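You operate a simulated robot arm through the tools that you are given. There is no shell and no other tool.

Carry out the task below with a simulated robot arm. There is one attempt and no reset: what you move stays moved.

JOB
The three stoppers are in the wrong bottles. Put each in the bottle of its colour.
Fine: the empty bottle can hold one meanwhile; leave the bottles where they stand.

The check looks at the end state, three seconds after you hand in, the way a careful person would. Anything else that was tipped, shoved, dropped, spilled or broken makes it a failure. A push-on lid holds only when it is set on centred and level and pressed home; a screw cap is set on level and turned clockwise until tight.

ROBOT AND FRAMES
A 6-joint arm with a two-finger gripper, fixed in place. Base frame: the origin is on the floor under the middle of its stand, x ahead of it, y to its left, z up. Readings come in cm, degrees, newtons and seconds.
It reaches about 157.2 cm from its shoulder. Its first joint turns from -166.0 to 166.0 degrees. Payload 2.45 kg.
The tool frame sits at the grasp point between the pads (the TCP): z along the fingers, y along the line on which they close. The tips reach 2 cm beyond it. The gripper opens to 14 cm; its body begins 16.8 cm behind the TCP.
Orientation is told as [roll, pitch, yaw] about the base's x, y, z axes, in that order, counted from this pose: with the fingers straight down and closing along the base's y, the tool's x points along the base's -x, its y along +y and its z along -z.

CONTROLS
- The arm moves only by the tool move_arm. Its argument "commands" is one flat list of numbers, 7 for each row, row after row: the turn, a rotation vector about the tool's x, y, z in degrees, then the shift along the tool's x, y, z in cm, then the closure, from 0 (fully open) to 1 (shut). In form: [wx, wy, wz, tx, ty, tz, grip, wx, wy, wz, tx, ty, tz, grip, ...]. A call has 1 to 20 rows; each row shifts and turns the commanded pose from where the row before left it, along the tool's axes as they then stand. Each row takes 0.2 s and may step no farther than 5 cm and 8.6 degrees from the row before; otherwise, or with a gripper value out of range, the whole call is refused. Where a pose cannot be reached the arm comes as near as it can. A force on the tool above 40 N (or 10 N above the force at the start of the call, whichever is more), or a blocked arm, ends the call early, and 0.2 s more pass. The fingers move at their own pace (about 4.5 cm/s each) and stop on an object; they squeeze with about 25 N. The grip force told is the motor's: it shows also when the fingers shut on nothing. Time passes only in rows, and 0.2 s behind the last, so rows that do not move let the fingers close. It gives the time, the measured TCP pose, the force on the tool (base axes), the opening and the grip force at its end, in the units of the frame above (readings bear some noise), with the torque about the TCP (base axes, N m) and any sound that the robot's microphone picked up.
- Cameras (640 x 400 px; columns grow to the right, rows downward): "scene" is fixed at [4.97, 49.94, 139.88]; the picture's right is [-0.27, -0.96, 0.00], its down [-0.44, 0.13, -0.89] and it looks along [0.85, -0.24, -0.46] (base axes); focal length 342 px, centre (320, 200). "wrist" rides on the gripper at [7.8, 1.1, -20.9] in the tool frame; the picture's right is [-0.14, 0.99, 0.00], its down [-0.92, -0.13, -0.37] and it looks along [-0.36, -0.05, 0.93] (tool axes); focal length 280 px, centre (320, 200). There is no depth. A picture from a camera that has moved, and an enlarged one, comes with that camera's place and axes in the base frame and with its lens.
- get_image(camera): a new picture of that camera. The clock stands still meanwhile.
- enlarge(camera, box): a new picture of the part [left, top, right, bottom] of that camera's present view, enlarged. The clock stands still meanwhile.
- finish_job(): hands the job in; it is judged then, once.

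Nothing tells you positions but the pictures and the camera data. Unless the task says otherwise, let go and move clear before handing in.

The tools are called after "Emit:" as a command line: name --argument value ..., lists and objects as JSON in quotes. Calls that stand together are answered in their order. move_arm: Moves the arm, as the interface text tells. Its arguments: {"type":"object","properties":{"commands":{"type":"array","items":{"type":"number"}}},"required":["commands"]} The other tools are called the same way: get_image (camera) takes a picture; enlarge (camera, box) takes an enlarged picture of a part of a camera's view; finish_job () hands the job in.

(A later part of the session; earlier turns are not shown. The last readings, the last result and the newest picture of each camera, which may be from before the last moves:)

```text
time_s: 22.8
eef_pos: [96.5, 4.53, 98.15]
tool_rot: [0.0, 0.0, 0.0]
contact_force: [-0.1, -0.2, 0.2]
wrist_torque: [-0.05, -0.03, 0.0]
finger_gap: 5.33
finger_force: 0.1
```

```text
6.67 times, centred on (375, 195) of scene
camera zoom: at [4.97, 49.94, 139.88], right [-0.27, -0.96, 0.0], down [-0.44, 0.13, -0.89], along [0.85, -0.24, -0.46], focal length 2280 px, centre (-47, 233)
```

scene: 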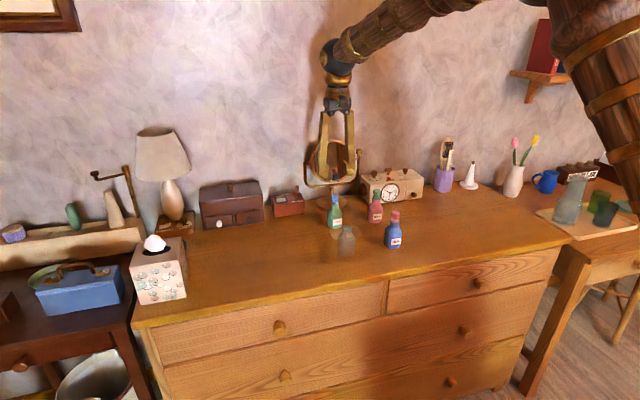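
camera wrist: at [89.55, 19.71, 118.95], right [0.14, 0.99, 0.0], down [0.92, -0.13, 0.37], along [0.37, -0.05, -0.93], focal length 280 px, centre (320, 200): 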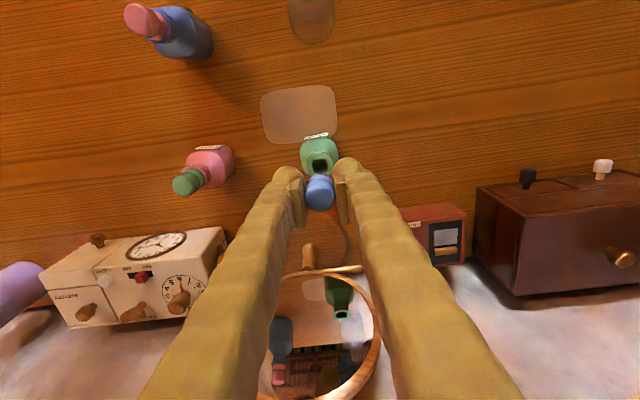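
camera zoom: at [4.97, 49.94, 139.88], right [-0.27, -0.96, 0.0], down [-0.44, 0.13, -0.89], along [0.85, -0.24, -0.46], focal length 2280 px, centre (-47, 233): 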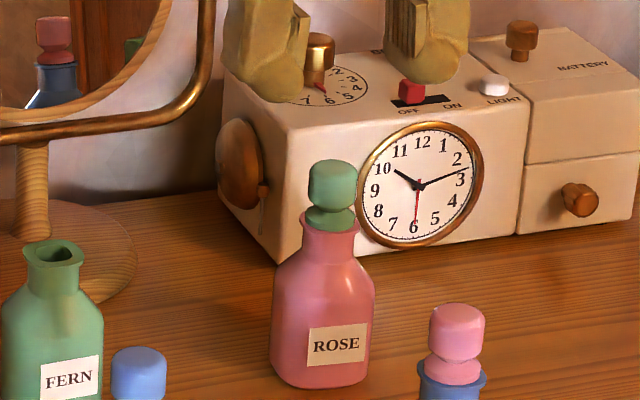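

The green head sits about +0.4 in x and −0.2 in y from the TCP. I'll correct that and go down to just above it.

Emit:
move_arm --commands '[0, 0, 0, -0.4, -0.2, 1.1, 0.62, 0, 0, 0, 0, 0, 1.1, 0.62, 0, 0, 0, 0, 0, 1.1, 0.62, 0, 0, 0, 0, 0, 1.1, 0.62, 0, 0, 0, 0, 0, 0, 0.62, 0, 0, 0, 0, 0, 0, 0.62]'

Emit:
enlarge --camera "wrist" --box '[270, 140, 370, 220]'

Emit:
enlarge --camera "scene" --box '[345, 165, 405, 225]'

```text
time_s: 24.2
eef_pos: [96.96, 4.32, 93.65]
tool_rot: [-0.1, -0.1, -0.1]
contact_force: [-0.2, 0.1, 1.0]
wrist_torque: [0.02, -0.02, 0.0]
finger_gap: 5.29
finger_force: 0.1
```

```text
5.00 times, centred on (320, 180) of wrist
camera zoom: at [89.11, 5.37, 114.58], right [0.14, 0.99, 0.0], down [0.92, -0.13, 0.37], along [0.36, -0.05, -0.93], focal length 1402 px, centre (320, 300)
```

zoom: 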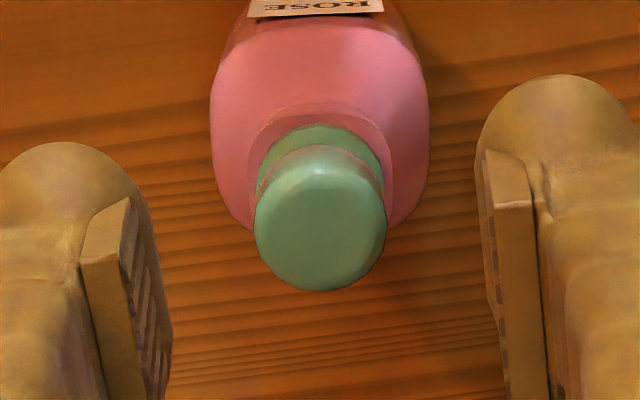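

```text
6.67 times, centred on (375, 195) of scene
camera zoom: at [4.97, 49.94, 139.88], right [-0.27, -0.96, 0.0], down [-0.44, 0.13, -0.89], along [0.85, -0.24, -0.46], focal length 2280 px, centre (-47, 233)
```

zoom: 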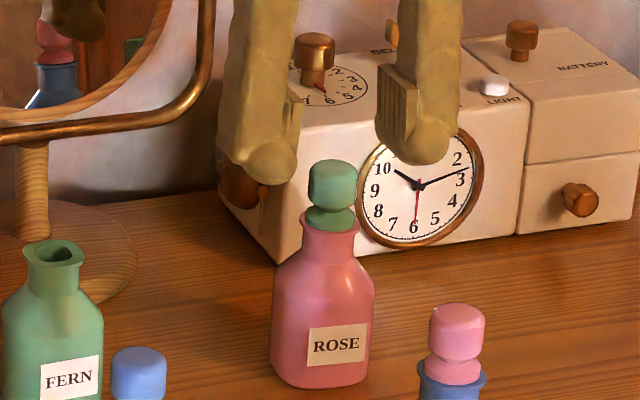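

It's centred on green. I'll lower onto the head and close in stages.

Emit:
move_arm --commands '[0, 0, 0, 0, 0, 1.0, 0.62, 0, 0, 0, 0, 0, 1.0, 0.66, 0, 0, 0, 0, 0, 0.95, 0.7, 0, 0, 0, 0, 0, 0, 0.75, 0, 0, 0, 0, 0, 0, 0.78, 0, 0, 0, 0, 0, 0, 0.8, 0, 0, 0, 0, 0, 0, 0.82]'

Emit:
enlarge --camera "wrist" --box '[270, 140, 370, 220]'

Emit:
enlarge --camera "scene" --box '[345, 165, 405, 225]'

```text
time_s: 25.8
eef_pos: [97.01, 4.3, 90.64]
tool_rot: [0.0, 0.0, 0.0]
contact_force: [0.7, 0.7, -1.3]
wrist_torque: [0.0, 0.01, -0.02]
finger_gap: 2.53
finger_force: 0.1
```

```text
5.00 times, centred on (320, 180) of wrist
camera zoom: at [89.16, 5.37, 111.64], right [0.14, 0.99, 0.0], down [0.92, -0.13, 0.37], along [0.36, -0.05, -0.93], focal length 1402 px, centre (320, 300)
```

zoom: 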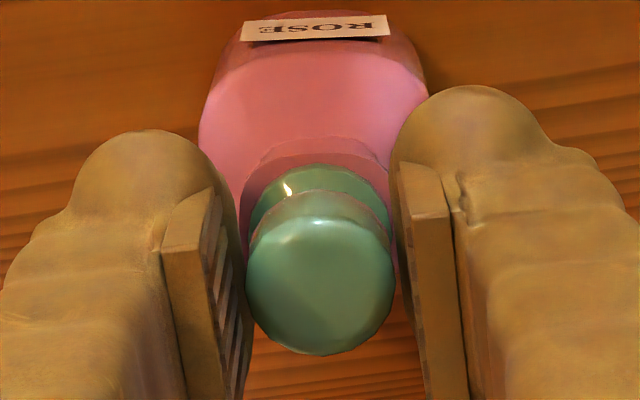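

```text
6.67 times, centred on (375, 195) of scene
camera zoom: at [4.97, 49.94, 139.88], right [-0.27, -0.96, 0.0], down [-0.44, 0.13, -0.89], along [0.85, -0.24, -0.46], focal length 2280 px, centre (-47, 233)
```

zoom: 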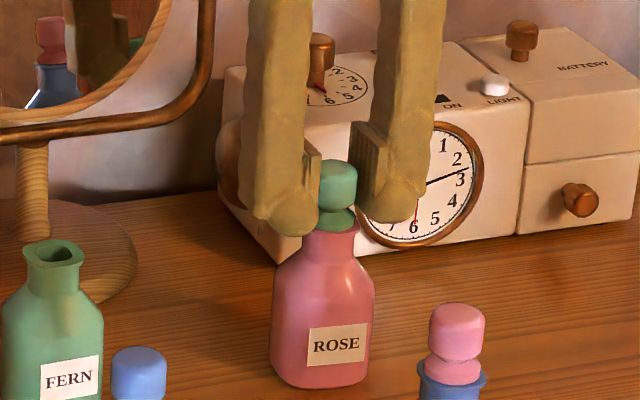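

Emit:
move_arm --commands '[0, 0, 0, 0, 0, 0, 0.84, 0, 0, 0, 0, 0, 0, 0.87, 0, 0, 0, 0, 0, 0, 1, 0, 0, 0, 0, 0, 0, 1, 0, 0, 0, 0, 0, -0.3, 1, 0, 0, 0, 0, 0, -0.3, 1, 0, 0, 0, 0, 0, -0.4, 1, 0, 0, 0, 0, 0, 0, 1]'

Emit:
enlarge --camera "scene" --box '[345, 165, 405, 225]'

```text
time_s: 27.6
eef_pos: [97.05, 4.31, 91.58]
tool_rot: [0.0, -0.1, 0.0]
contact_force: [-0.4, -0.9, -0.9]
wrist_torque: [0.02, 0.02, -0.01]
finger_gap: 2.15
finger_force: 24.8
```

```text
6.67 times, centred on (375, 195) of scene
camera zoom: at [4.97, 49.94, 139.88], right [-0.27, -0.96, 0.0], down [-0.44, 0.13, -0.89], along [0.85, -0.24, -0.46], focal length 2280 px, centre (-47, 233)
```

zoom: 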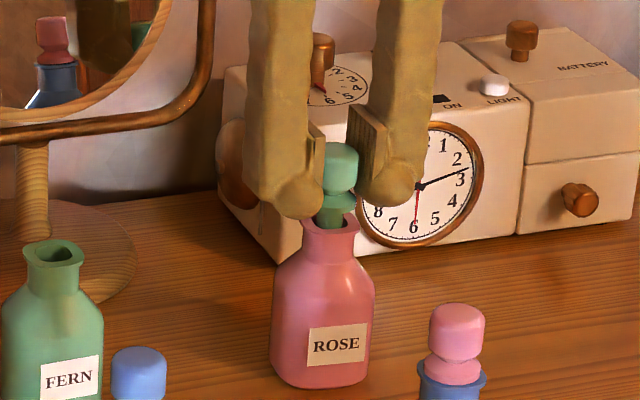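

Green is out cleanly and ROSE hasn't moved. I'll lift to z 98 and take a reference view of the ROSE mouth.

Emit:
move_arm --commands '[0, 0, 0, 0, 0, -0.7, 1, 0, 0, 0, 0, 0, -0.9, 1, 0, 0, 0, 0, 0, -1.2, 1, 0, 0, 0, 0, 0, -1.2, 1, 0, 0, 0, 0, 0, -1.2, 1, 0, 0, 0, 0, 0, -1.2, 1, 0, 0, 0, 0, 0, 0, 1, 0, 0, 0, 0, 0, 0, 1]'

Emit:
enlarge --camera "wrist" --box '[295, 145, 345, 215]'

Emit:
enlarge --camera "scene" --box '[360, 170, 390, 210]'

```text
time_s: 29.4
eef_pos: [96.89, 4.33, 98.05]
tool_rot: [0.0, -0.1, 0.0]
contact_force: [0.7, 0.5, -0.4]
wrist_torque: [-0.01, 0.01, -0.01]
finger_gap: 2.14
finger_force: 24.9
```

```text
5.71 times, centred on (320, 180) of wrist
camera zoom: at [89.09, 5.36, 118.99], right [0.14, 0.99, 0.0], down [0.92, -0.13, 0.37], along [0.36, -0.05, -0.93], focal length 1602 px, centre (320, 314)
```

zoom: 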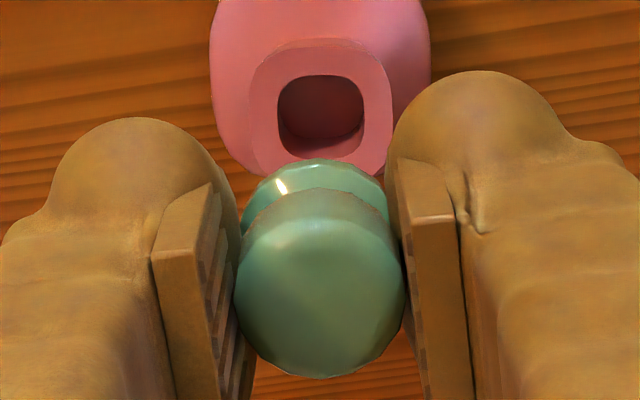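

```text
10.00 times, centred on (375, 190) of scene
camera zoom: at [4.97, 49.94, 139.88], right [-0.27, -0.96, 0.0], down [-0.44, 0.13, -0.89], along [0.85, -0.24, -0.46], focal length 3420 px, centre (-230, 300)
```

zoom: 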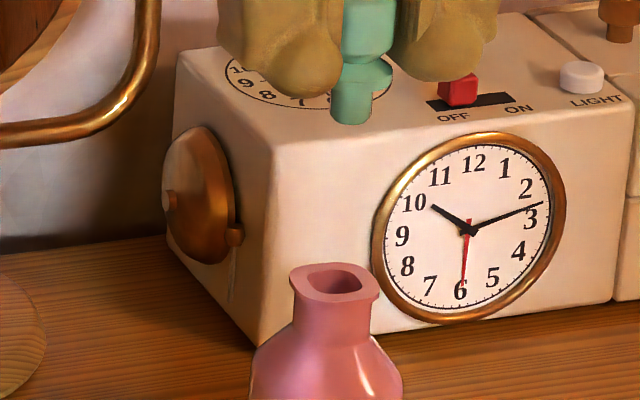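

Emit:
move_arm --commands '[0, 0, 0, -0.08, 2.38, 0, 1, 0, 0, 0, -0.08, 2.38, 0, 1, 0, 0, 0, -0.08, 2.38, 0, 1, 0, 0, 0, -0.08, 2.38, 0, 1, 0, 0, 0, -0.08, 2.38, 0, 1, 0, 0, 0, -0.08, 2.37, 0, 1, 0, 0, 0, 0, 0, 0, 1, 0, 0, 0, 0, 0, 0, 1]'

Emit:
enlarge --camera "wrist" --box '[295, 145, 345, 215]'

Emit:
enlarge --camera "scene" --box '[323, 170, 353, 210]'

```text
time_s: 31.2
eef_pos: [97.6, 18.4, 97.98]
tool_rot: [0.0, 0.0, 0.1]
contact_force: [-0.1, -0.2, 0.4]
wrist_torque: [-0.01, 0.03, -0.01]
finger_gap: 2.11
finger_force: 25.1
```

```text
5.71 times, centred on (320, 180) of wrist
camera zoom: at [89.69, 19.61, 118.89], right [0.14, 0.99, 0.0], down [0.92, -0.13, 0.37], along [0.36, -0.05, -0.93], focal length 1602 px, centre (320, 314)
```

zoom: 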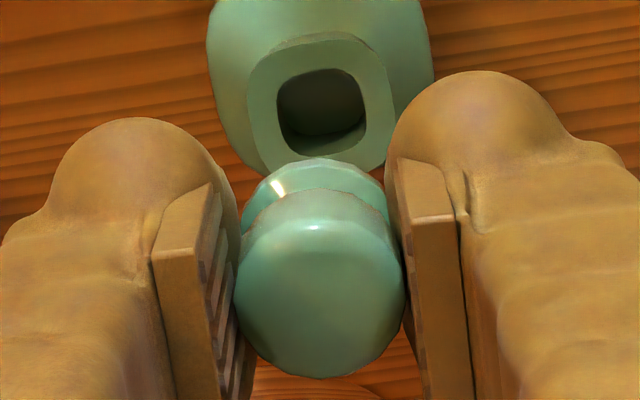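

```text
10.00 times, centred on (338, 190) of scene
camera zoom: at [4.97, 49.94, 139.88], right [-0.27, -0.96, 0.0], down [-0.44, 0.13, -0.89], along [0.85, -0.24, -0.46], focal length 3420 px, centre (140, 300)
```

zoom: 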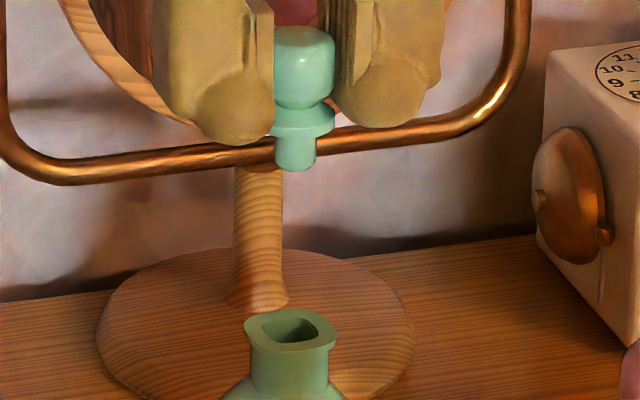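

FERN's mouth is about 0.15 cm nearer in x than my reference alignment. I'll correct and descend to just above the lip.

Emit:
move_arm --commands '[0, 0, 0, 0.15, 0.03, 1.0, 1, 0, 0, 0, 0, 0, 1.0, 1, 0, 0, 0, 0, 0, 1.0, 1, 0, 0, 0, 0, 0, 1.0, 1, 0, 0, 0, 0, 0, 1.0, 1, 0, 0, 0, 0, 0, 0.2, 1, 0, 0, 0, 0, 0, 0, 1, 0, 0, 0, 0, 0, 0, 1]'

Emit:
enlarge --camera "scene" --box '[326, 183, 350, 213]'

Emit:
enlarge --camera "wrist" --box '[295, 145, 345, 215]'

```text
time_s: 33.0
eef_pos: [97.39, 18.54, 92.82]
tool_rot: [0.0, 0.0, 0.0]
contact_force: [-0.2, -0.9, -0.3]
wrist_torque: [0.01, 0.02, 0.0]
finger_gap: 2.11
finger_force: 24.6
```

```text
13.33 times, centred on (338, 198) of scene
camera zoom: at [4.97, 49.94, 139.88], right [-0.27, -0.96, 0.0], down [-0.44, 0.13, -0.89], along [0.85, -0.24, -0.46], focal length 4560 px, centre (80, 227)
```

zoom: 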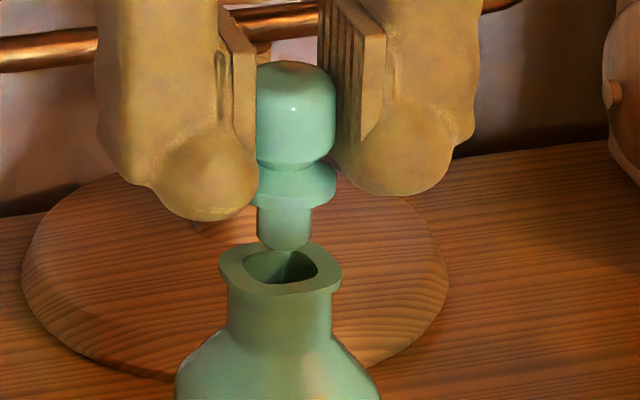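

```text
5.71 times, centred on (320, 180) of wrist
camera zoom: at [89.5, 19.63, 113.81], right [0.14, 0.99, 0.0], down [0.92, -0.13, 0.37], along [0.36, -0.05, -0.93], focal length 1602 px, centre (320, 314)
```

zoom: 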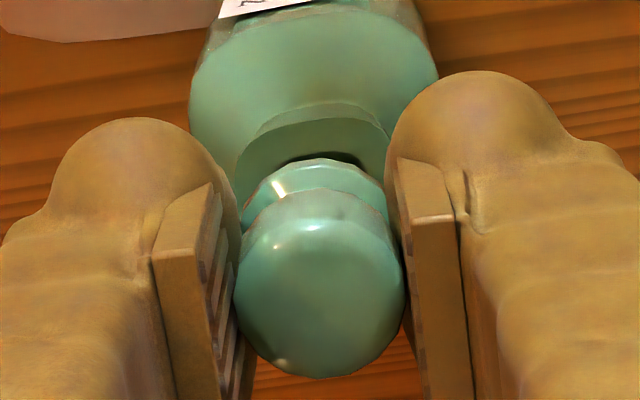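

The plug lines up with FERN's mouth, so I'll insert it gradually.

Emit:
move_arm --commands '[0, 0, 0, 0, 0.04, 0, 1, 0, 0, 0, 0, 0, 0.3, 1, 0, 0, 0, 0, 0, 0.3, 1, 0, 0, 0, 0, 0, 0.3, 1, 0, 0, 0, 0, 0, 0.3, 1, 0, 0, 0, 0, 0, 0, 1]'

Emit:
enlarge --camera "scene" --box '[326, 183, 350, 213]'

```text
time_s: 34.4
eef_pos: [97.53, 18.76, 91.43]
tool_rot: [-0.1, 0.0, 0.0]
contact_force: [0.2, -0.4, -0.2]
wrist_torque: [0.02, -0.04, -0.03]
finger_gap: 2.14
finger_force: 24.9
```

```text
13.33 times, centred on (338, 198) of scene
camera zoom: at [4.97, 49.94, 139.88], right [-0.27, -0.96, 0.0], down [-0.44, 0.13, -0.89], along [0.85, -0.24, -0.46], focal length 4560 px, centre (80, 227)
```

zoom: 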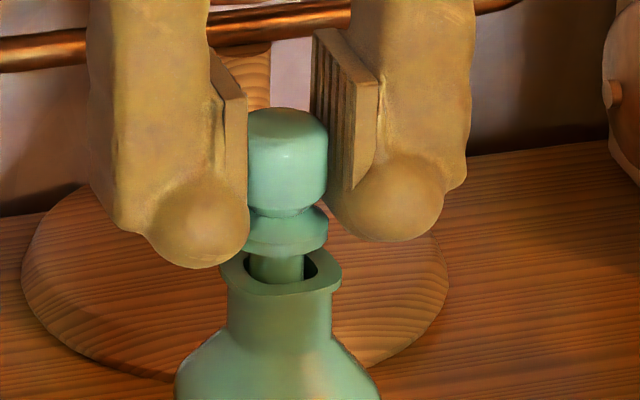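

Emit:
move_arm --commands '[0, 0, 0, 0, -0.1, 0, 1, 0, 0, 0, 0, 0, 0, 1]'

Emit:
enlarge --camera "scene" --box '[326, 183, 350, 213]'

```text
time_s: 35.0
eef_pos: [97.4, 18.43, 91.61]
tool_rot: [0.0, -0.1, 0.0]
contact_force: [0.8, 0.1, -0.1]
wrist_torque: [-0.03, 0.0, 0.02]
finger_gap: 2.12
finger_force: 25.2
```

```text
13.33 times, centred on (338, 198) of scene
camera zoom: at [4.97, 49.94, 139.88], right [-0.27, -0.96, 0.0], down [-0.44, 0.13, -0.89], along [0.85, -0.24, -0.46], focal length 4560 px, centre (80, 227)
```

zoom: 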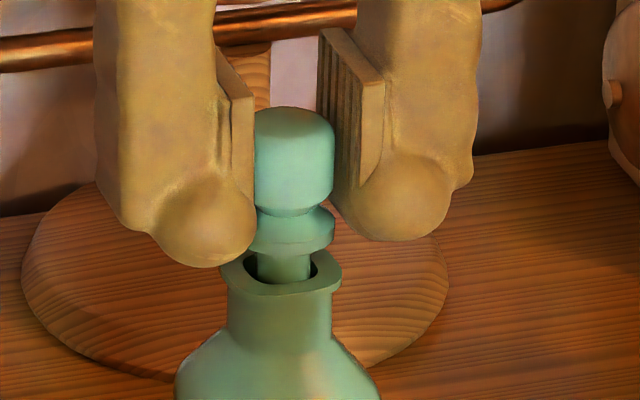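

Emit:
move_arm --commands '[0, 0, 0, 0, 0.04, 0.2, 1, 0, 0, 0, 0, 0, 0.2, 1, 0, 0, 0, 0, 0, 0.2, 1, 0, 0, 0, 0, 0, 0, 1]'

Emit:
enlarge --camera "scene" --box '[326, 183, 350, 213]'

```text
time_s: 36.0
eef_pos: [97.48, 18.55, 90.99]
tool_rot: [0.1, -0.1, 0.0]
contact_force: [0.6, -0.6, -0.3]
wrist_torque: [0.0, -0.01, 0.0]
finger_gap: 2.15
finger_force: 24.7
```

```text
13.33 times, centred on (338, 198) of scene
camera zoom: at [4.97, 49.94, 139.88], right [-0.27, -0.96, 0.0], down [-0.44, 0.13, -0.89], along [0.85, -0.24, -0.46], focal length 4560 px, centre (80, 227)
```

zoom: 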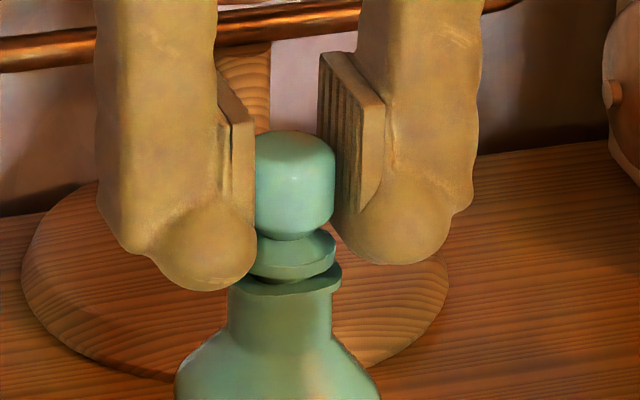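

Emit:
move_arm --commands '[0, 0, 0, 0, 0.06, 0.1, 1, 0, 0, 0, 0, 0, 0.1, 1, 0, 0, 0, 0, 0, 0.1, 1, 0, 0, 0, 0, 0, 0, 1]'

Emit:
enlarge --camera "scene" --box '[326, 183, 350, 213]'

```text
time_s: 37.0
eef_pos: [97.45, 18.54, 90.77]
tool_rot: [0.1, 0.1, 0.0]
contact_force: [-0.5, 0.1, -0.5]
wrist_torque: [-0.02, -0.02, -0.01]
finger_gap: 2.15
finger_force: 24.7
```

```text
13.33 times, centred on (338, 198) of scene
camera zoom: at [4.97, 49.94, 139.88], right [-0.27, -0.96, 0.0], down [-0.44, 0.13, -0.89], along [0.85, -0.24, -0.46], focal length 4560 px, centre (80, 227)
```

zoom: 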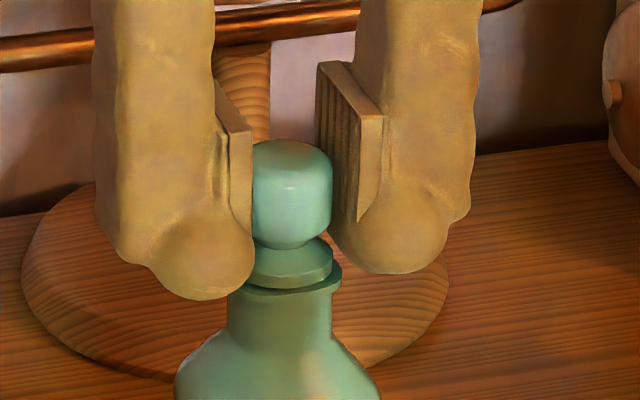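

Emit:
move_arm --commands '[0, 0, 0, 0, 0.04, 0.1, 1, 0, 0, 0, 0, 0, 0.1, 1, 0, 0, 0, 0, 0, 0, 1]'

Emit:
enlarge --camera "scene" --box '[326, 183, 350, 213]'

```text
time_s: 37.8
eef_pos: [97.41, 18.68, 90.58]
tool_rot: [0.0, -0.1, 0.0]
contact_force: [-2.2, -0.8, 15.5]
wrist_torque: [-0.01, 0.03, 0.04]
finger_gap: 2.15
finger_force: 24.8
```

```text
13.33 times, centred on (338, 198) of scene
camera zoom: at [4.97, 49.94, 139.88], right [-0.27, -0.96, 0.0], down [-0.44, 0.13, -0.89], along [0.85, -0.24, -0.46], focal length 4560 px, centre (80, 227)
```

zoom: 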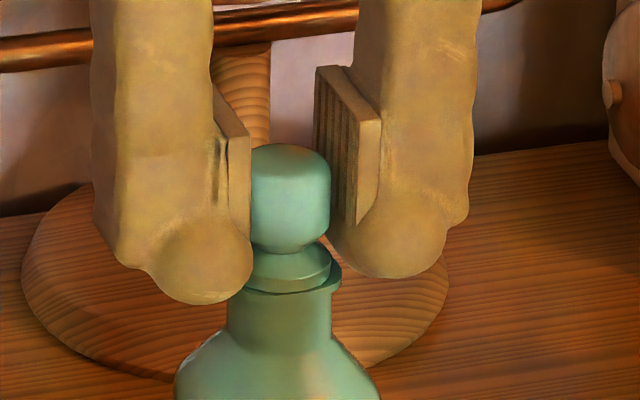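

Green is seated in FERN (15.5 N reaction). I'll ease off, release and rise.

Emit:
move_arm --commands '[0, 0, 0, 0, 0, -0.08, 1, 0, 0, 0, 0, 0, 0, 0.84, 0, 0, 0, 0, 0, 0, 0.8, 0, 0, 0, 0, 0, 0, 0.74, 0, 0, 0, 0, 0, 0, 0.66, 0, 0, 0, 0, 0, 0, 0.62, 0, 0, 0, 0, 0, -0.6, 0.62, 0, 0, 0, 0, 0, -1.2, 0.62, 0, 0, 0, 0, 0, -1.5, 0.62, 0, 0, 0, 0, 0, -1.5, 0.62, 0, 0, 0, 0, 0, -1.5, 0.62, 0, 0, 0, 0, 0, -1.0, 0.62, 0, 0, 0, 0, 0, 0, 0.62]'

Emit:
enlarge --camera "scene" --box '[320, 180, 360, 230]'

Emit:
enlarge --camera "wrist" --box '[270, 130, 370, 230]'

```text
time_s: 40.6
eef_pos: [97.32, 18.69, 97.88]
tool_rot: [0.0, 0.0, -0.1]
contact_force: [-0.2, 0.1, -0.7]
wrist_torque: [-0.02, 0.01, -0.01]
finger_gap: 5.36
finger_force: 0.1
```

```text
8.00 times, centred on (340, 205) of scene
camera zoom: at [4.97, 49.94, 139.88], right [-0.27, -0.96, 0.0], down [-0.44, 0.13, -0.89], along [0.85, -0.24, -0.46], focal length 2736 px, centre (160, 160)
```

zoom: 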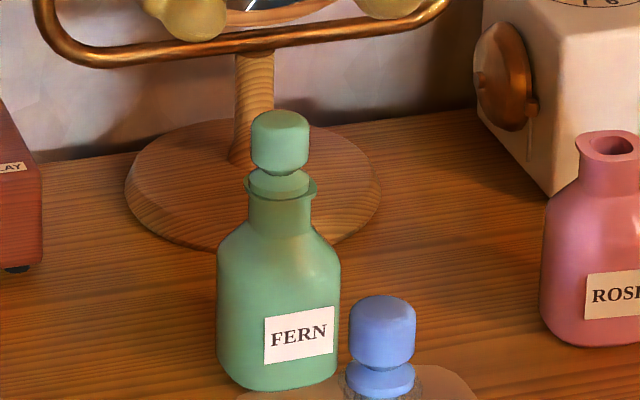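

```text
4.00 times, centred on (320, 180) of wrist
camera zoom: at [89.48, 19.75, 118.87], right [0.14, 0.99, 0.0], down [0.92, -0.13, 0.37], along [0.37, -0.05, -0.93], focal length 1122 px, centre (320, 280)
```

zoom: 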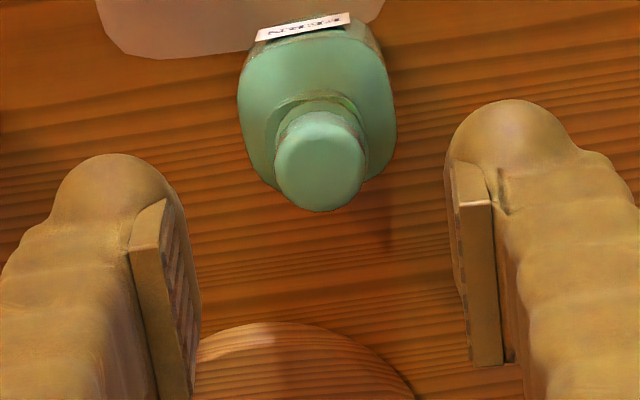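

Let me check that green sits level and fully home.

Emit:
enlarge --camera "scene" --box '[328, 192, 346, 206]'

Emit:
enlarge --camera "scene" --box '[338, 214, 356, 236]'

Emit:
enlarge --camera "scene" --box '[384, 206, 406, 228]'

Emit:
enlarge --camera "wrist" --box '[300, 145, 340, 185]'

```text
16.00 times, centred on (337, 199) of scene
camera zoom: at [4.97, 49.94, 139.88], right [-0.27, -0.96, 0.0], down [-0.44, 0.13, -0.89], along [0.85, -0.24, -0.46], focal length 5471 px, centre (48, 216)
```

zoom: 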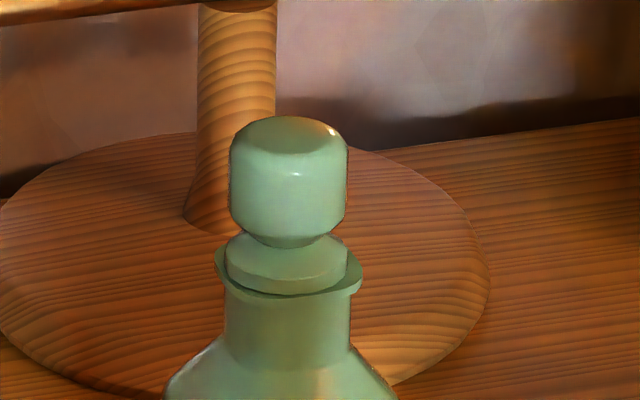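

```text
16.00 times, centred on (347, 225) of scene
camera zoom: at [4.97, 49.94, 139.88], right [-0.27, -0.96, 0.0], down [-0.44, 0.13, -0.89], along [0.85, -0.24, -0.46], focal length 5471 px, centre (-112, -200)
```

zoom: 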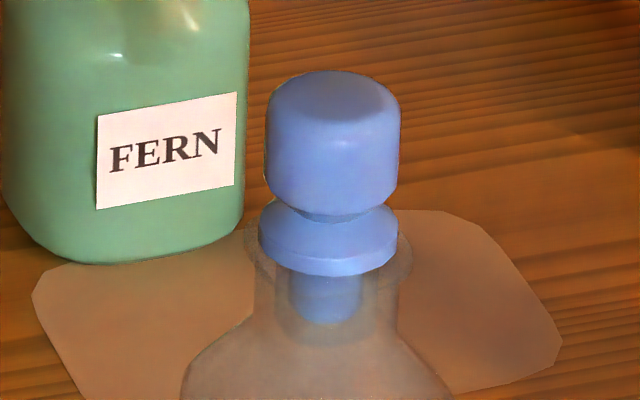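

```text
16.00 times, centred on (395, 217) of scene
camera zoom: at [4.97, 49.94, 139.88], right [-0.27, -0.96, 0.0], down [-0.44, 0.13, -0.89], along [0.85, -0.24, -0.46], focal length 5471 px, centre (-880, -72)
```

zoom: 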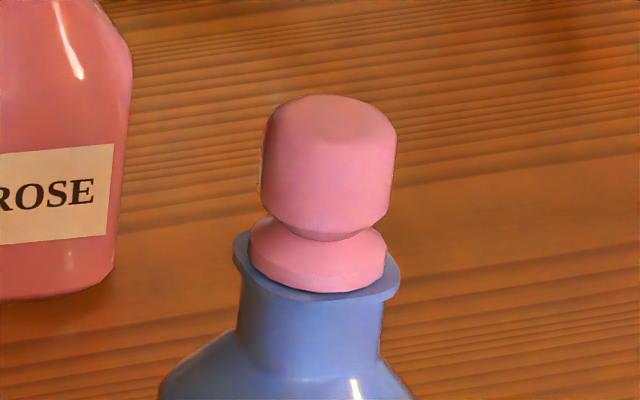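

```text
10.00 times, centred on (320, 165) of wrist
camera zoom: at [89.48, 19.75, 118.87], right [0.14, 0.99, 0.0], down [0.92, -0.13, 0.37], along [0.37, -0.05, -0.93], focal length 2804 px, centre (320, 550)
```

zoom: 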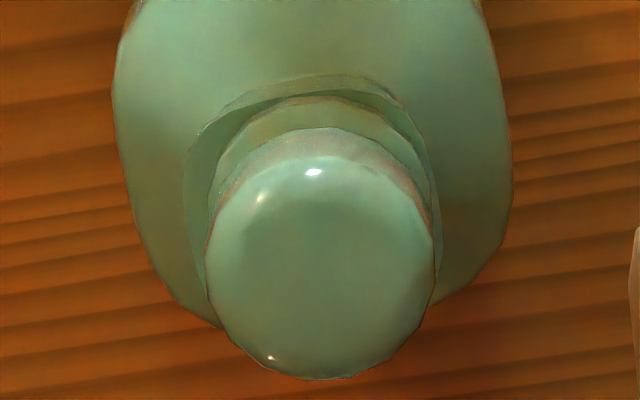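

Green is level and fully home, and looks just like the pink one in IRIS. Next I'll move above the pink stopper.

Emit:
move_arm --commands '[0, 0, 0, 1.91, -1.68, 0, 0.62, 0, 0, 0, 1.91, -1.68, 0, 0.62, 0, 0, 0, 1.91, -1.68, 0, 0.62, 0, 0, 0, 1.91, -1.68, 0, 0.62, 0, 0, 0, 1.91, -1.68, 0, 0.62, 0, 0, 0, 1.91, -1.68, 0, 0.62, 0, 0, 0, 1.91, -1.68, 0, 0.62, 0, 0, 0, 1.91, -1.68, 0, 0.62, 0, 0, 0, 0, 0, 0, 0.62, 0, 0, 0, 0, 0, 0, 0.62]'

Emit:
enlarge --camera "wrist" --box '[270, 130, 370, 230]'

Emit:
enlarge --camera "scene" --box '[365, 180, 425, 250]'

```text
time_s: 42.8
eef_pos: [82.05, 5.11, 98.18]
tool_rot: [0.0, 0.0, 0.0]
contact_force: [0.5, 0.6, -0.2]
wrist_torque: [0.01, -0.04, 0.0]
finger_gap: 5.32
finger_force: 0.0
```

```text
4.00 times, centred on (320, 180) of wrist
camera zoom: at [74.25, 6.22, 119.1], right [0.14, 0.99, 0.0], down [0.92, -0.13, 0.37], along [0.36, -0.05, -0.93], focal length 1122 px, centre (320, 280)
```

zoom: 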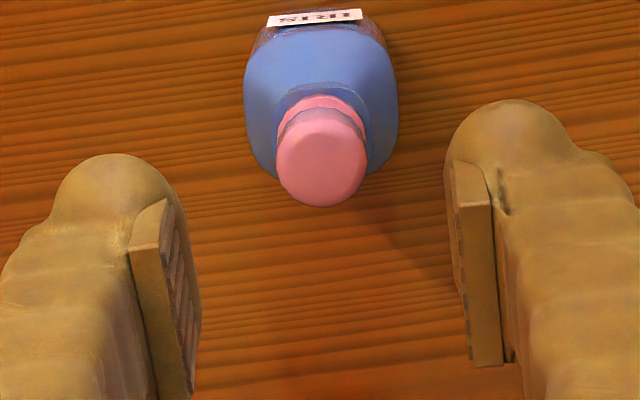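

```text
5.71 times, centred on (395, 215) of scene
camera zoom: at [4.97, 49.94, 139.88], right [-0.27, -0.96, 0.0], down [-0.44, 0.13, -0.89], along [0.85, -0.24, -0.46], focal length 1954 px, centre (-109, 114)
```

zoom: 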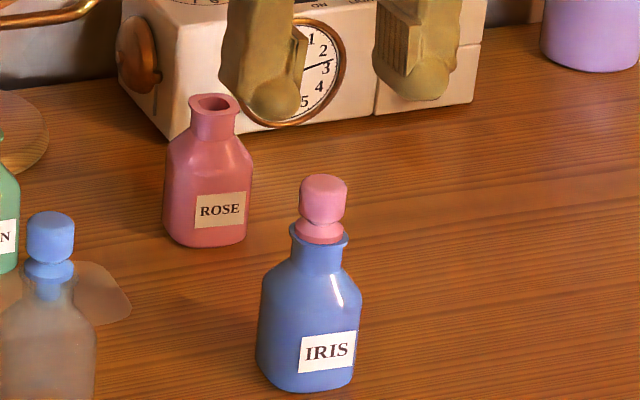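

Pink is nearly centred already. I'll make a small correction and descend.

Emit:
move_arm --commands '[0, 0, 0, 0.08, 0.04, 1.1, 0.62, 0, 0, 0, 0, 0, 1.1, 0.62, 0, 0, 0, 0, 0, 1.1, 0.62, 0, 0, 0, 0, 0, 1.2, 0.62, 0, 0, 0, 0, 0, 0, 0.62, 0, 0, 0, 0, 0, 0, 0.62]'

Emit:
enlarge --camera "wrist" --box '[270, 140, 370, 220]'

Emit:
enlarge --camera "scene" --box '[375, 180, 415, 230]'

```text
time_s: 44.2
eef_pos: [81.95, 5.39, 93.55]
tool_rot: [0.0, 0.0, 0.0]
contact_force: [-0.8, 0.1, -0.6]
wrist_torque: [-0.02, 0.0, 0.02]
finger_gap: 5.35
finger_force: 0.0
```

```text
5.00 times, centred on (320, 180) of wrist
camera zoom: at [74.16, 6.41, 114.56], right [0.14, 0.99, 0.0], down [0.92, -0.13, 0.37], along [0.36, -0.05, -0.93], focal length 1402 px, centre (320, 300)
```

zoom: 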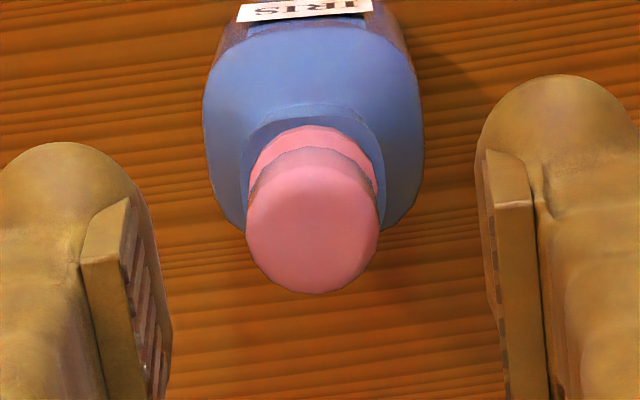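

```text
8.00 times, centred on (395, 205) of scene
camera zoom: at [4.97, 49.94, 139.88], right [-0.27, -0.96, 0.0], down [-0.44, 0.13, -0.89], along [0.85, -0.24, -0.46], focal length 2736 px, centre (-280, 160)
```

zoom: 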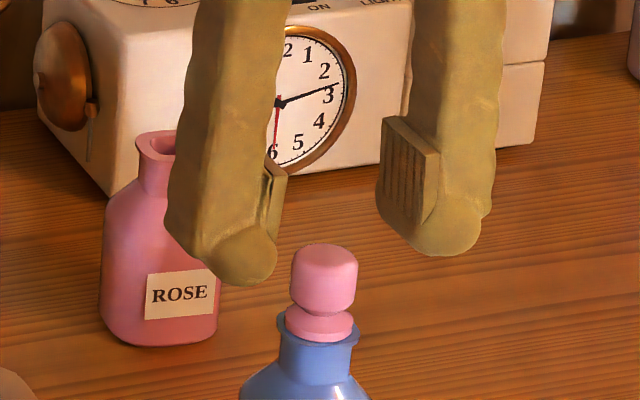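

Emit:
move_arm --commands '[0, 0, 0, 0, -0.12, 1.0, 0.62, 0, 0, 0, 0, 0, 1.0, 0.66, 0, 0, 0, 0, 0, 0.9, 0.7, 0, 0, 0, 0, 0, 0, 0.75, 0, 0, 0, 0, 0, 0, 0.78, 0, 0, 0, 0, 0, 0, 0.8, 0, 0, 0, 0, 0, 0, 0.8]'

Emit:
enlarge --camera "wrist" --box '[270, 140, 370, 220]'

Emit:
enlarge --camera "scene" --box '[375, 190, 415, 240]'

```text
time_s: 45.8
eef_pos: [81.97, 5.01, 90.62]
tool_rot: [0.0, 0.0, 0.0]
contact_force: [0.2, 0.1, 0.2]
wrist_torque: [0.05, -0.05, 0.02]
finger_gap: 2.79
finger_force: 0.1
```

```text
5.00 times, centred on (320, 180) of wrist
camera zoom: at [74.12, 6.25, 111.53], right [0.14, 0.99, 0.0], down [0.92, -0.13, 0.37], along [0.36, -0.05, -0.93], focal length 1402 px, centre (320, 300)
```

zoom: 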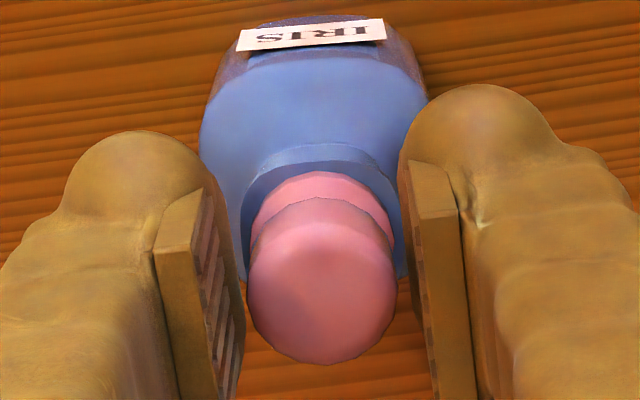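

```text
8.00 times, centred on (395, 215) of scene
camera zoom: at [4.97, 49.94, 139.88], right [-0.27, -0.96, 0.0], down [-0.44, 0.13, -0.89], along [0.85, -0.24, -0.46], focal length 2736 px, centre (-280, 80)
```

zoom: 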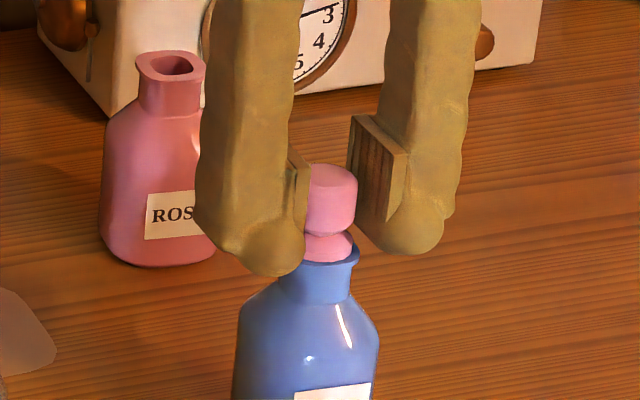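

It's centred in y with a small x offset. I'll nudge x, close and lift a little.

Emit:
move_arm --commands '[0, 0, 0, -0.08, 0, 0, 0.81, 0, 0, 0, 0, 0, 0, 0.83, 0, 0, 0, 0, 0, 0, 0.85, 0, 0, 0, 0, 0, 0, 0.88, 0, 0, 0, 0, 0, 0, 1, 0, 0, 0, 0, 0, 0, 1, 0, 0, 0, 0, 0, -0.3, 1, 0, 0, 0, 0, 0, -0.3, 1, 0, 0, 0, 0, 0, -0.4, 1, 0, 0, 0, 0, 0, 0, 1]'

Emit:
enlarge --camera "scene" --box '[375, 190, 415, 240]'

Emit:
enlarge --camera "wrist" --box '[270, 140, 370, 220]'

```text
time_s: 48.0
eef_pos: [81.98, 5.19, 91.52]
tool_rot: [0.0, 0.0, 0.0]
contact_force: [-0.1, -1.0, 0.1]
wrist_torque: [-0.01, -0.01, 0.01]
finger_gap: 2.13
finger_force: 24.8
```

```text
8.00 times, centred on (395, 215) of scene
camera zoom: at [4.97, 49.94, 139.88], right [-0.27, -0.96, 0.0], down [-0.44, 0.13, -0.89], along [0.85, -0.24, -0.46], focal length 2736 px, centre (-280, 80)
```

zoom: 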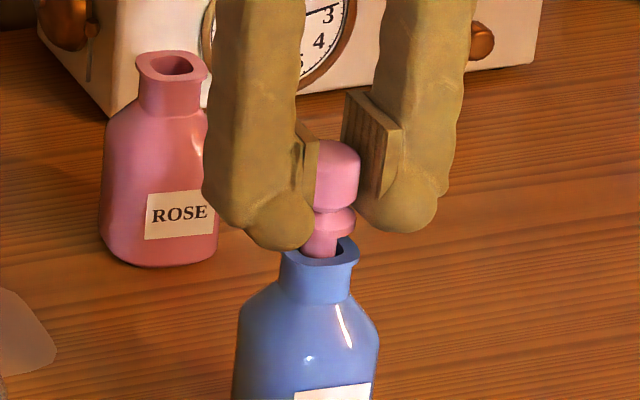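

```text
5.00 times, centred on (320, 180) of wrist
camera zoom: at [74.22, 6.26, 112.48], right [0.14, 0.99, 0.0], down [0.92, -0.13, 0.37], along [0.36, -0.05, -0.93], focal length 1402 px, centre (320, 300)
```

zoom: 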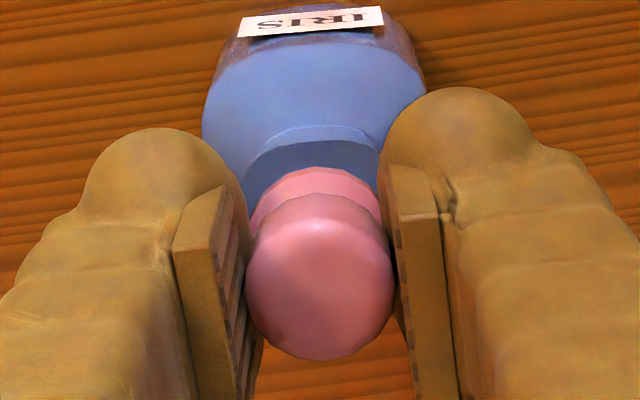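

Pink is free and IRIS still stands. I'll lift to z 98.

Emit:
move_arm --commands '[0, 0, 0, 0, 0, -0.7, 1, 0, 0, 0, 0, 0, -0.9, 1, 0, 0, 0, 0, 0, -1.2, 1, 0, 0, 0, 0, 0, -1.2, 1, 0, 0, 0, 0, 0, -1.2, 1, 0, 0, 0, 0, 0, -1.2, 1, 0, 0, 0, 0, 0, 0, 1, 0, 0, 0, 0, 0, 0, 1]'

Emit:
enlarge --camera "wrist" --box '[295, 145, 345, 215]'

Emit:
enlarge --camera "scene" --box '[375, 190, 415, 240]'

```text
time_s: 49.8
eef_pos: [82.17, 5.17, 97.93]
tool_rot: [-0.1, 0.0, 0.0]
contact_force: [-0.2, 0.9, -0.6]
wrist_torque: [0.02, -0.01, 0.02]
finger_gap: 2.15
finger_force: 25.8
```

```text
5.71 times, centred on (320, 180) of wrist
camera zoom: at [74.24, 6.2, 118.94], right [0.14, 0.99, 0.0], down [0.92, -0.13, 0.37], along [0.36, -0.05, -0.93], focal length 1602 px, centre (320, 314)
```

zoom: 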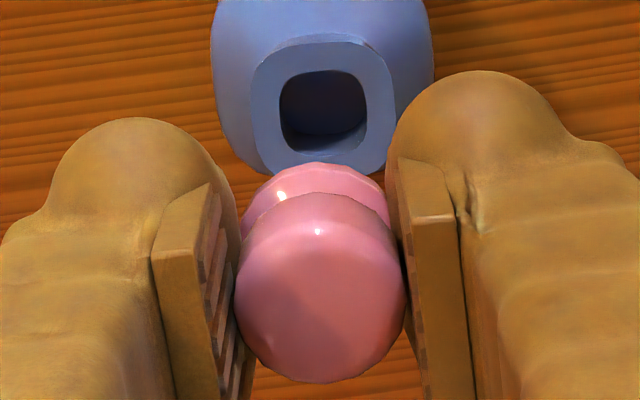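

```text
8.00 times, centred on (395, 215) of scene
camera zoom: at [4.97, 49.94, 139.88], right [-0.27, -0.96, 0.0], down [-0.44, 0.13, -0.89], along [0.85, -0.24, -0.46], focal length 2736 px, centre (-280, 80)
```

zoom: 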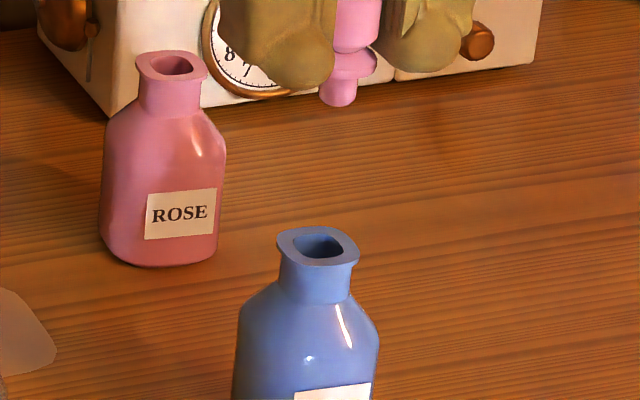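

Now I'll carry pink over to ROSE at the same height.

Emit:
move_arm --commands '[0, 0, 0, -2.47, -0.14, 0, 1, 0, 0, 0, -2.47, -0.14, 0, 1, 0, 0, 0, -2.47, -0.14, 0, 1, 0, 0, 0, -2.47, -0.14, 0, 1, 0, 0, 0, -2.47, -0.14, 0, 1, 0, 0, 0, -2.47, -0.14, 0, 1, 0, 0, 0, 0, 0, 0, 1, 0, 0, 0, 0, 0, 0, 1]'

Emit:
enlarge --camera "wrist" --box '[295, 145, 345, 215]'

Emit:
enlarge --camera "scene" --box '[360, 170, 390, 210]'

```text
time_s: 51.6
eef_pos: [97.15, 4.25, 97.85]
tool_rot: [0.0, 0.0, -0.1]
contact_force: [0.2, 0.6, -0.2]
wrist_torque: [-0.01, -0.01, 0.02]
finger_gap: 2.15
finger_force: 25.2
```

```text
5.71 times, centred on (320, 180) of wrist
camera zoom: at [89.18, 5.31, 118.86], right [0.14, 0.99, 0.0], down [0.92, -0.13, 0.37], along [0.36, -0.05, -0.93], focal length 1602 px, centre (320, 314)
```

zoom: 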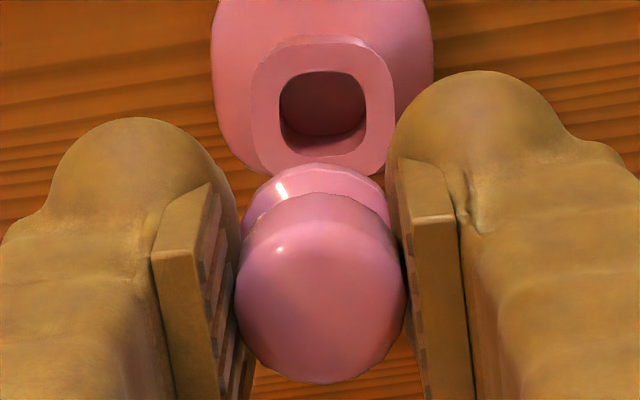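

```text
10.00 times, centred on (375, 190) of scene
camera zoom: at [4.97, 49.94, 139.88], right [-0.27, -0.96, 0.0], down [-0.44, 0.13, -0.89], along [0.85, -0.24, -0.46], focal length 3420 px, centre (-230, 300)
```

zoom: 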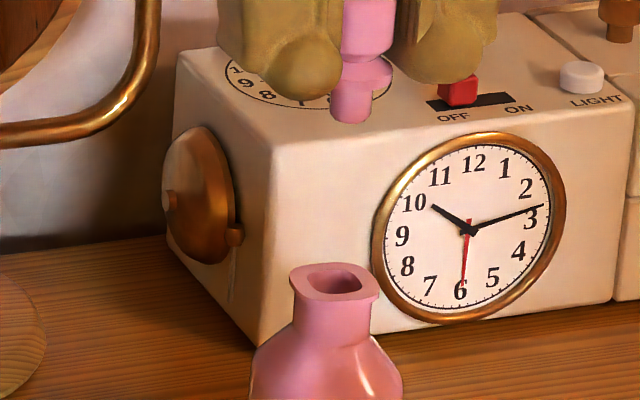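

Emit:
move_arm --commands '[0, 0, 0, 0.15, 0.03, 1.0, 1, 0, 0, 0, 0, 0, 1.0, 1, 0, 0, 0, 0, 0, 1.0, 1, 0, 0, 0, 0, 0, 1.0, 1, 0, 0, 0, 0, 0, 1.0, 1, 0, 0, 0, 0, 0, 0.1, 1, 0, 0, 0, 0, 0, 0, 1, 0, 0, 0, 0, 0, 0, 1]'

Emit:
enlarge --camera "scene" --box '[363, 180, 387, 210]'

Emit:
enlarge --camera "wrist" --box '[295, 145, 345, 215]'

```text
time_s: 53.4
eef_pos: [96.67, 4.31, 92.78]
tool_rot: [0.0, 0.1, 0.0]
contact_force: [-0.5, -0.3, 0.0]
wrist_torque: [-0.02, -0.03, 0.01]
finger_gap: 2.13
finger_force: 25.5
```

```text
13.33 times, centred on (375, 195) of scene
camera zoom: at [4.97, 49.94, 139.88], right [-0.27, -0.96, 0.0], down [-0.44, 0.13, -0.89], along [0.85, -0.24, -0.46], focal length 4560 px, centre (-413, 267)
```

zoom: 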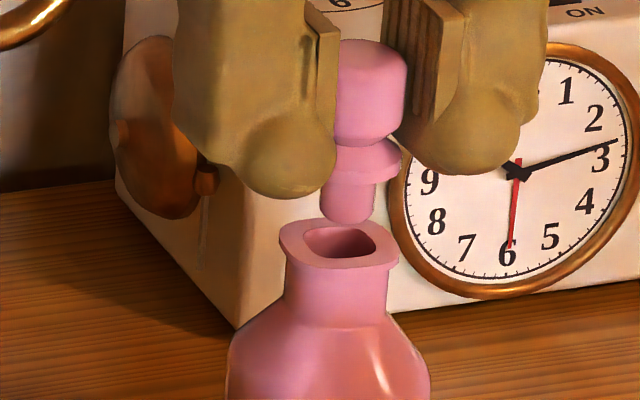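

```text
5.71 times, centred on (320, 180) of wrist
camera zoom: at [88.9, 5.37, 113.78], right [0.14, 0.99, 0.0], down [0.92, -0.13, 0.37], along [0.36, -0.05, -0.93], focal length 1602 px, centre (320, 314)
```

zoom: 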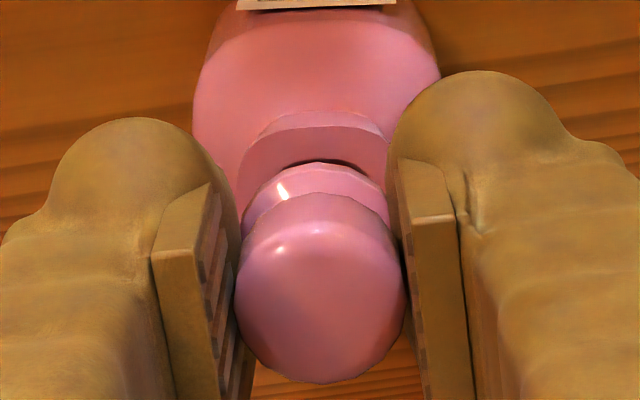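

The plug needs a small shift of about +0.1 in x and +0.08 in y before insertion.

Emit:
move_arm --commands '[0, 0, 0, -0.1, 0.08, 0, 1, 0, 0, 0, 0, 0, 0.3, 1, 0, 0, 0, 0, 0, 0, 1]'

Emit:
enlarge --camera "scene" --box '[363, 180, 387, 210]'

Emit:
enlarge --camera "wrist" --box '[295, 145, 345, 215]'

```text
time_s: 54.2
eef_pos: [96.89, 4.29, 92.56]
tool_rot: [0.1, 0.0, -0.1]
contact_force: [0.0, 0.1, 0.2]
wrist_torque: [0.04, 0.0, 0.0]
finger_gap: 2.13
finger_force: 24.8
```

```text
13.33 times, centred on (375, 195) of scene
camera zoom: at [4.97, 49.94, 139.88], right [-0.27, -0.96, 0.0], down [-0.44, 0.13, -0.89], along [0.85, -0.24, -0.46], focal length 4560 px, centre (-413, 267)
```

zoom: 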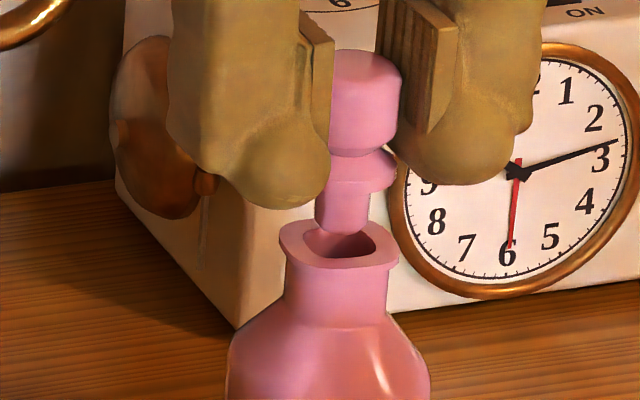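

```text
5.71 times, centred on (320, 180) of wrist
camera zoom: at [88.95, 5.47, 113.5], right [0.14, 0.99, 0.0], down [0.92, -0.13, 0.37], along [0.36, -0.05, -0.93], focal length 1602 px, centre (320, 314)
```

zoom: 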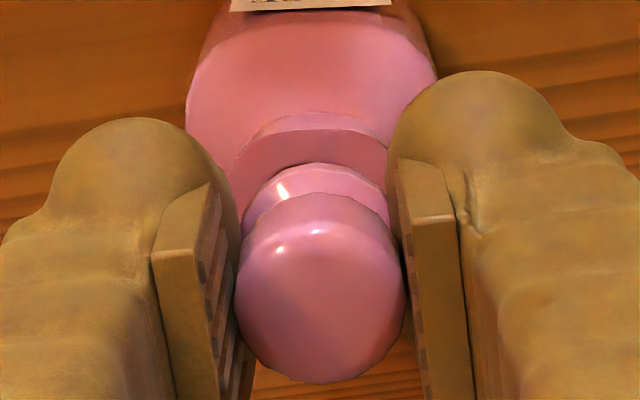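

The plug is aligned over ROSE's mouth, so I'll continue the insertion.

Emit:
move_arm --commands '[0, 0, 0, 0, 0, 0.25, 1, 0, 0, 0, 0, 0, 0.25, 1, 0, 0, 0, 0, 0, 0.25, 1, 0, 0, 0, 0, 0, 0.25, 1, 0, 0, 0, 0, 0, 0, 1]'

Emit:
enlarge --camera "scene" --box '[363, 180, 387, 210]'

```text
time_s: 55.4
eef_pos: [96.93, 4.43, 91.34]
tool_rot: [0.0, 0.1, 0.0]
contact_force: [0.9, 0.1, -0.4]
wrist_torque: [0.0, -0.01, 0.01]
finger_gap: 2.13
finger_force: 25.6
```

```text
13.33 times, centred on (375, 195) of scene
camera zoom: at [4.97, 49.94, 139.88], right [-0.27, -0.96, 0.0], down [-0.44, 0.13, -0.89], along [0.85, -0.24, -0.46], focal length 4560 px, centre (-413, 267)
```

zoom: 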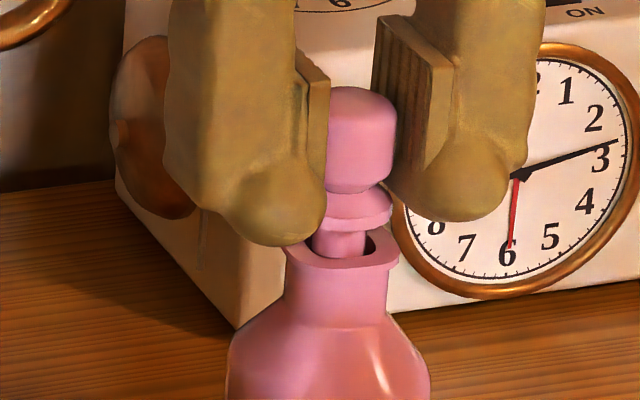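

Emit:
move_arm --commands '[0, 0, 0, 0, -0.03, 0.2, 1, 0, 0, 0, 0, 0, 0.2, 1, 0, 0, 0, 0, 0, 0.1, 1, 0, 0, 0, 0, 0, 0, 1]'

Emit:
enlarge --camera "scene" --box '[363, 180, 387, 210]'

```text
time_s: 56.4
eef_pos: [96.87, 4.49, 90.97]
tool_rot: [0.0, 0.0, 0.0]
contact_force: [-0.2, 0.5, 0.7]
wrist_torque: [0.0, -0.01, 0.01]
finger_gap: 2.13
finger_force: 25.3
```

```text
13.33 times, centred on (375, 195) of scene
camera zoom: at [4.97, 49.94, 139.88], right [-0.27, -0.96, 0.0], down [-0.44, 0.13, -0.89], along [0.85, -0.24, -0.46], focal length 4560 px, centre (-413, 267)
```

zoom: 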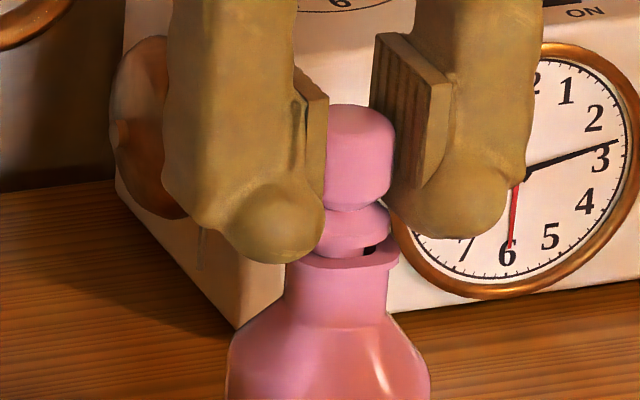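

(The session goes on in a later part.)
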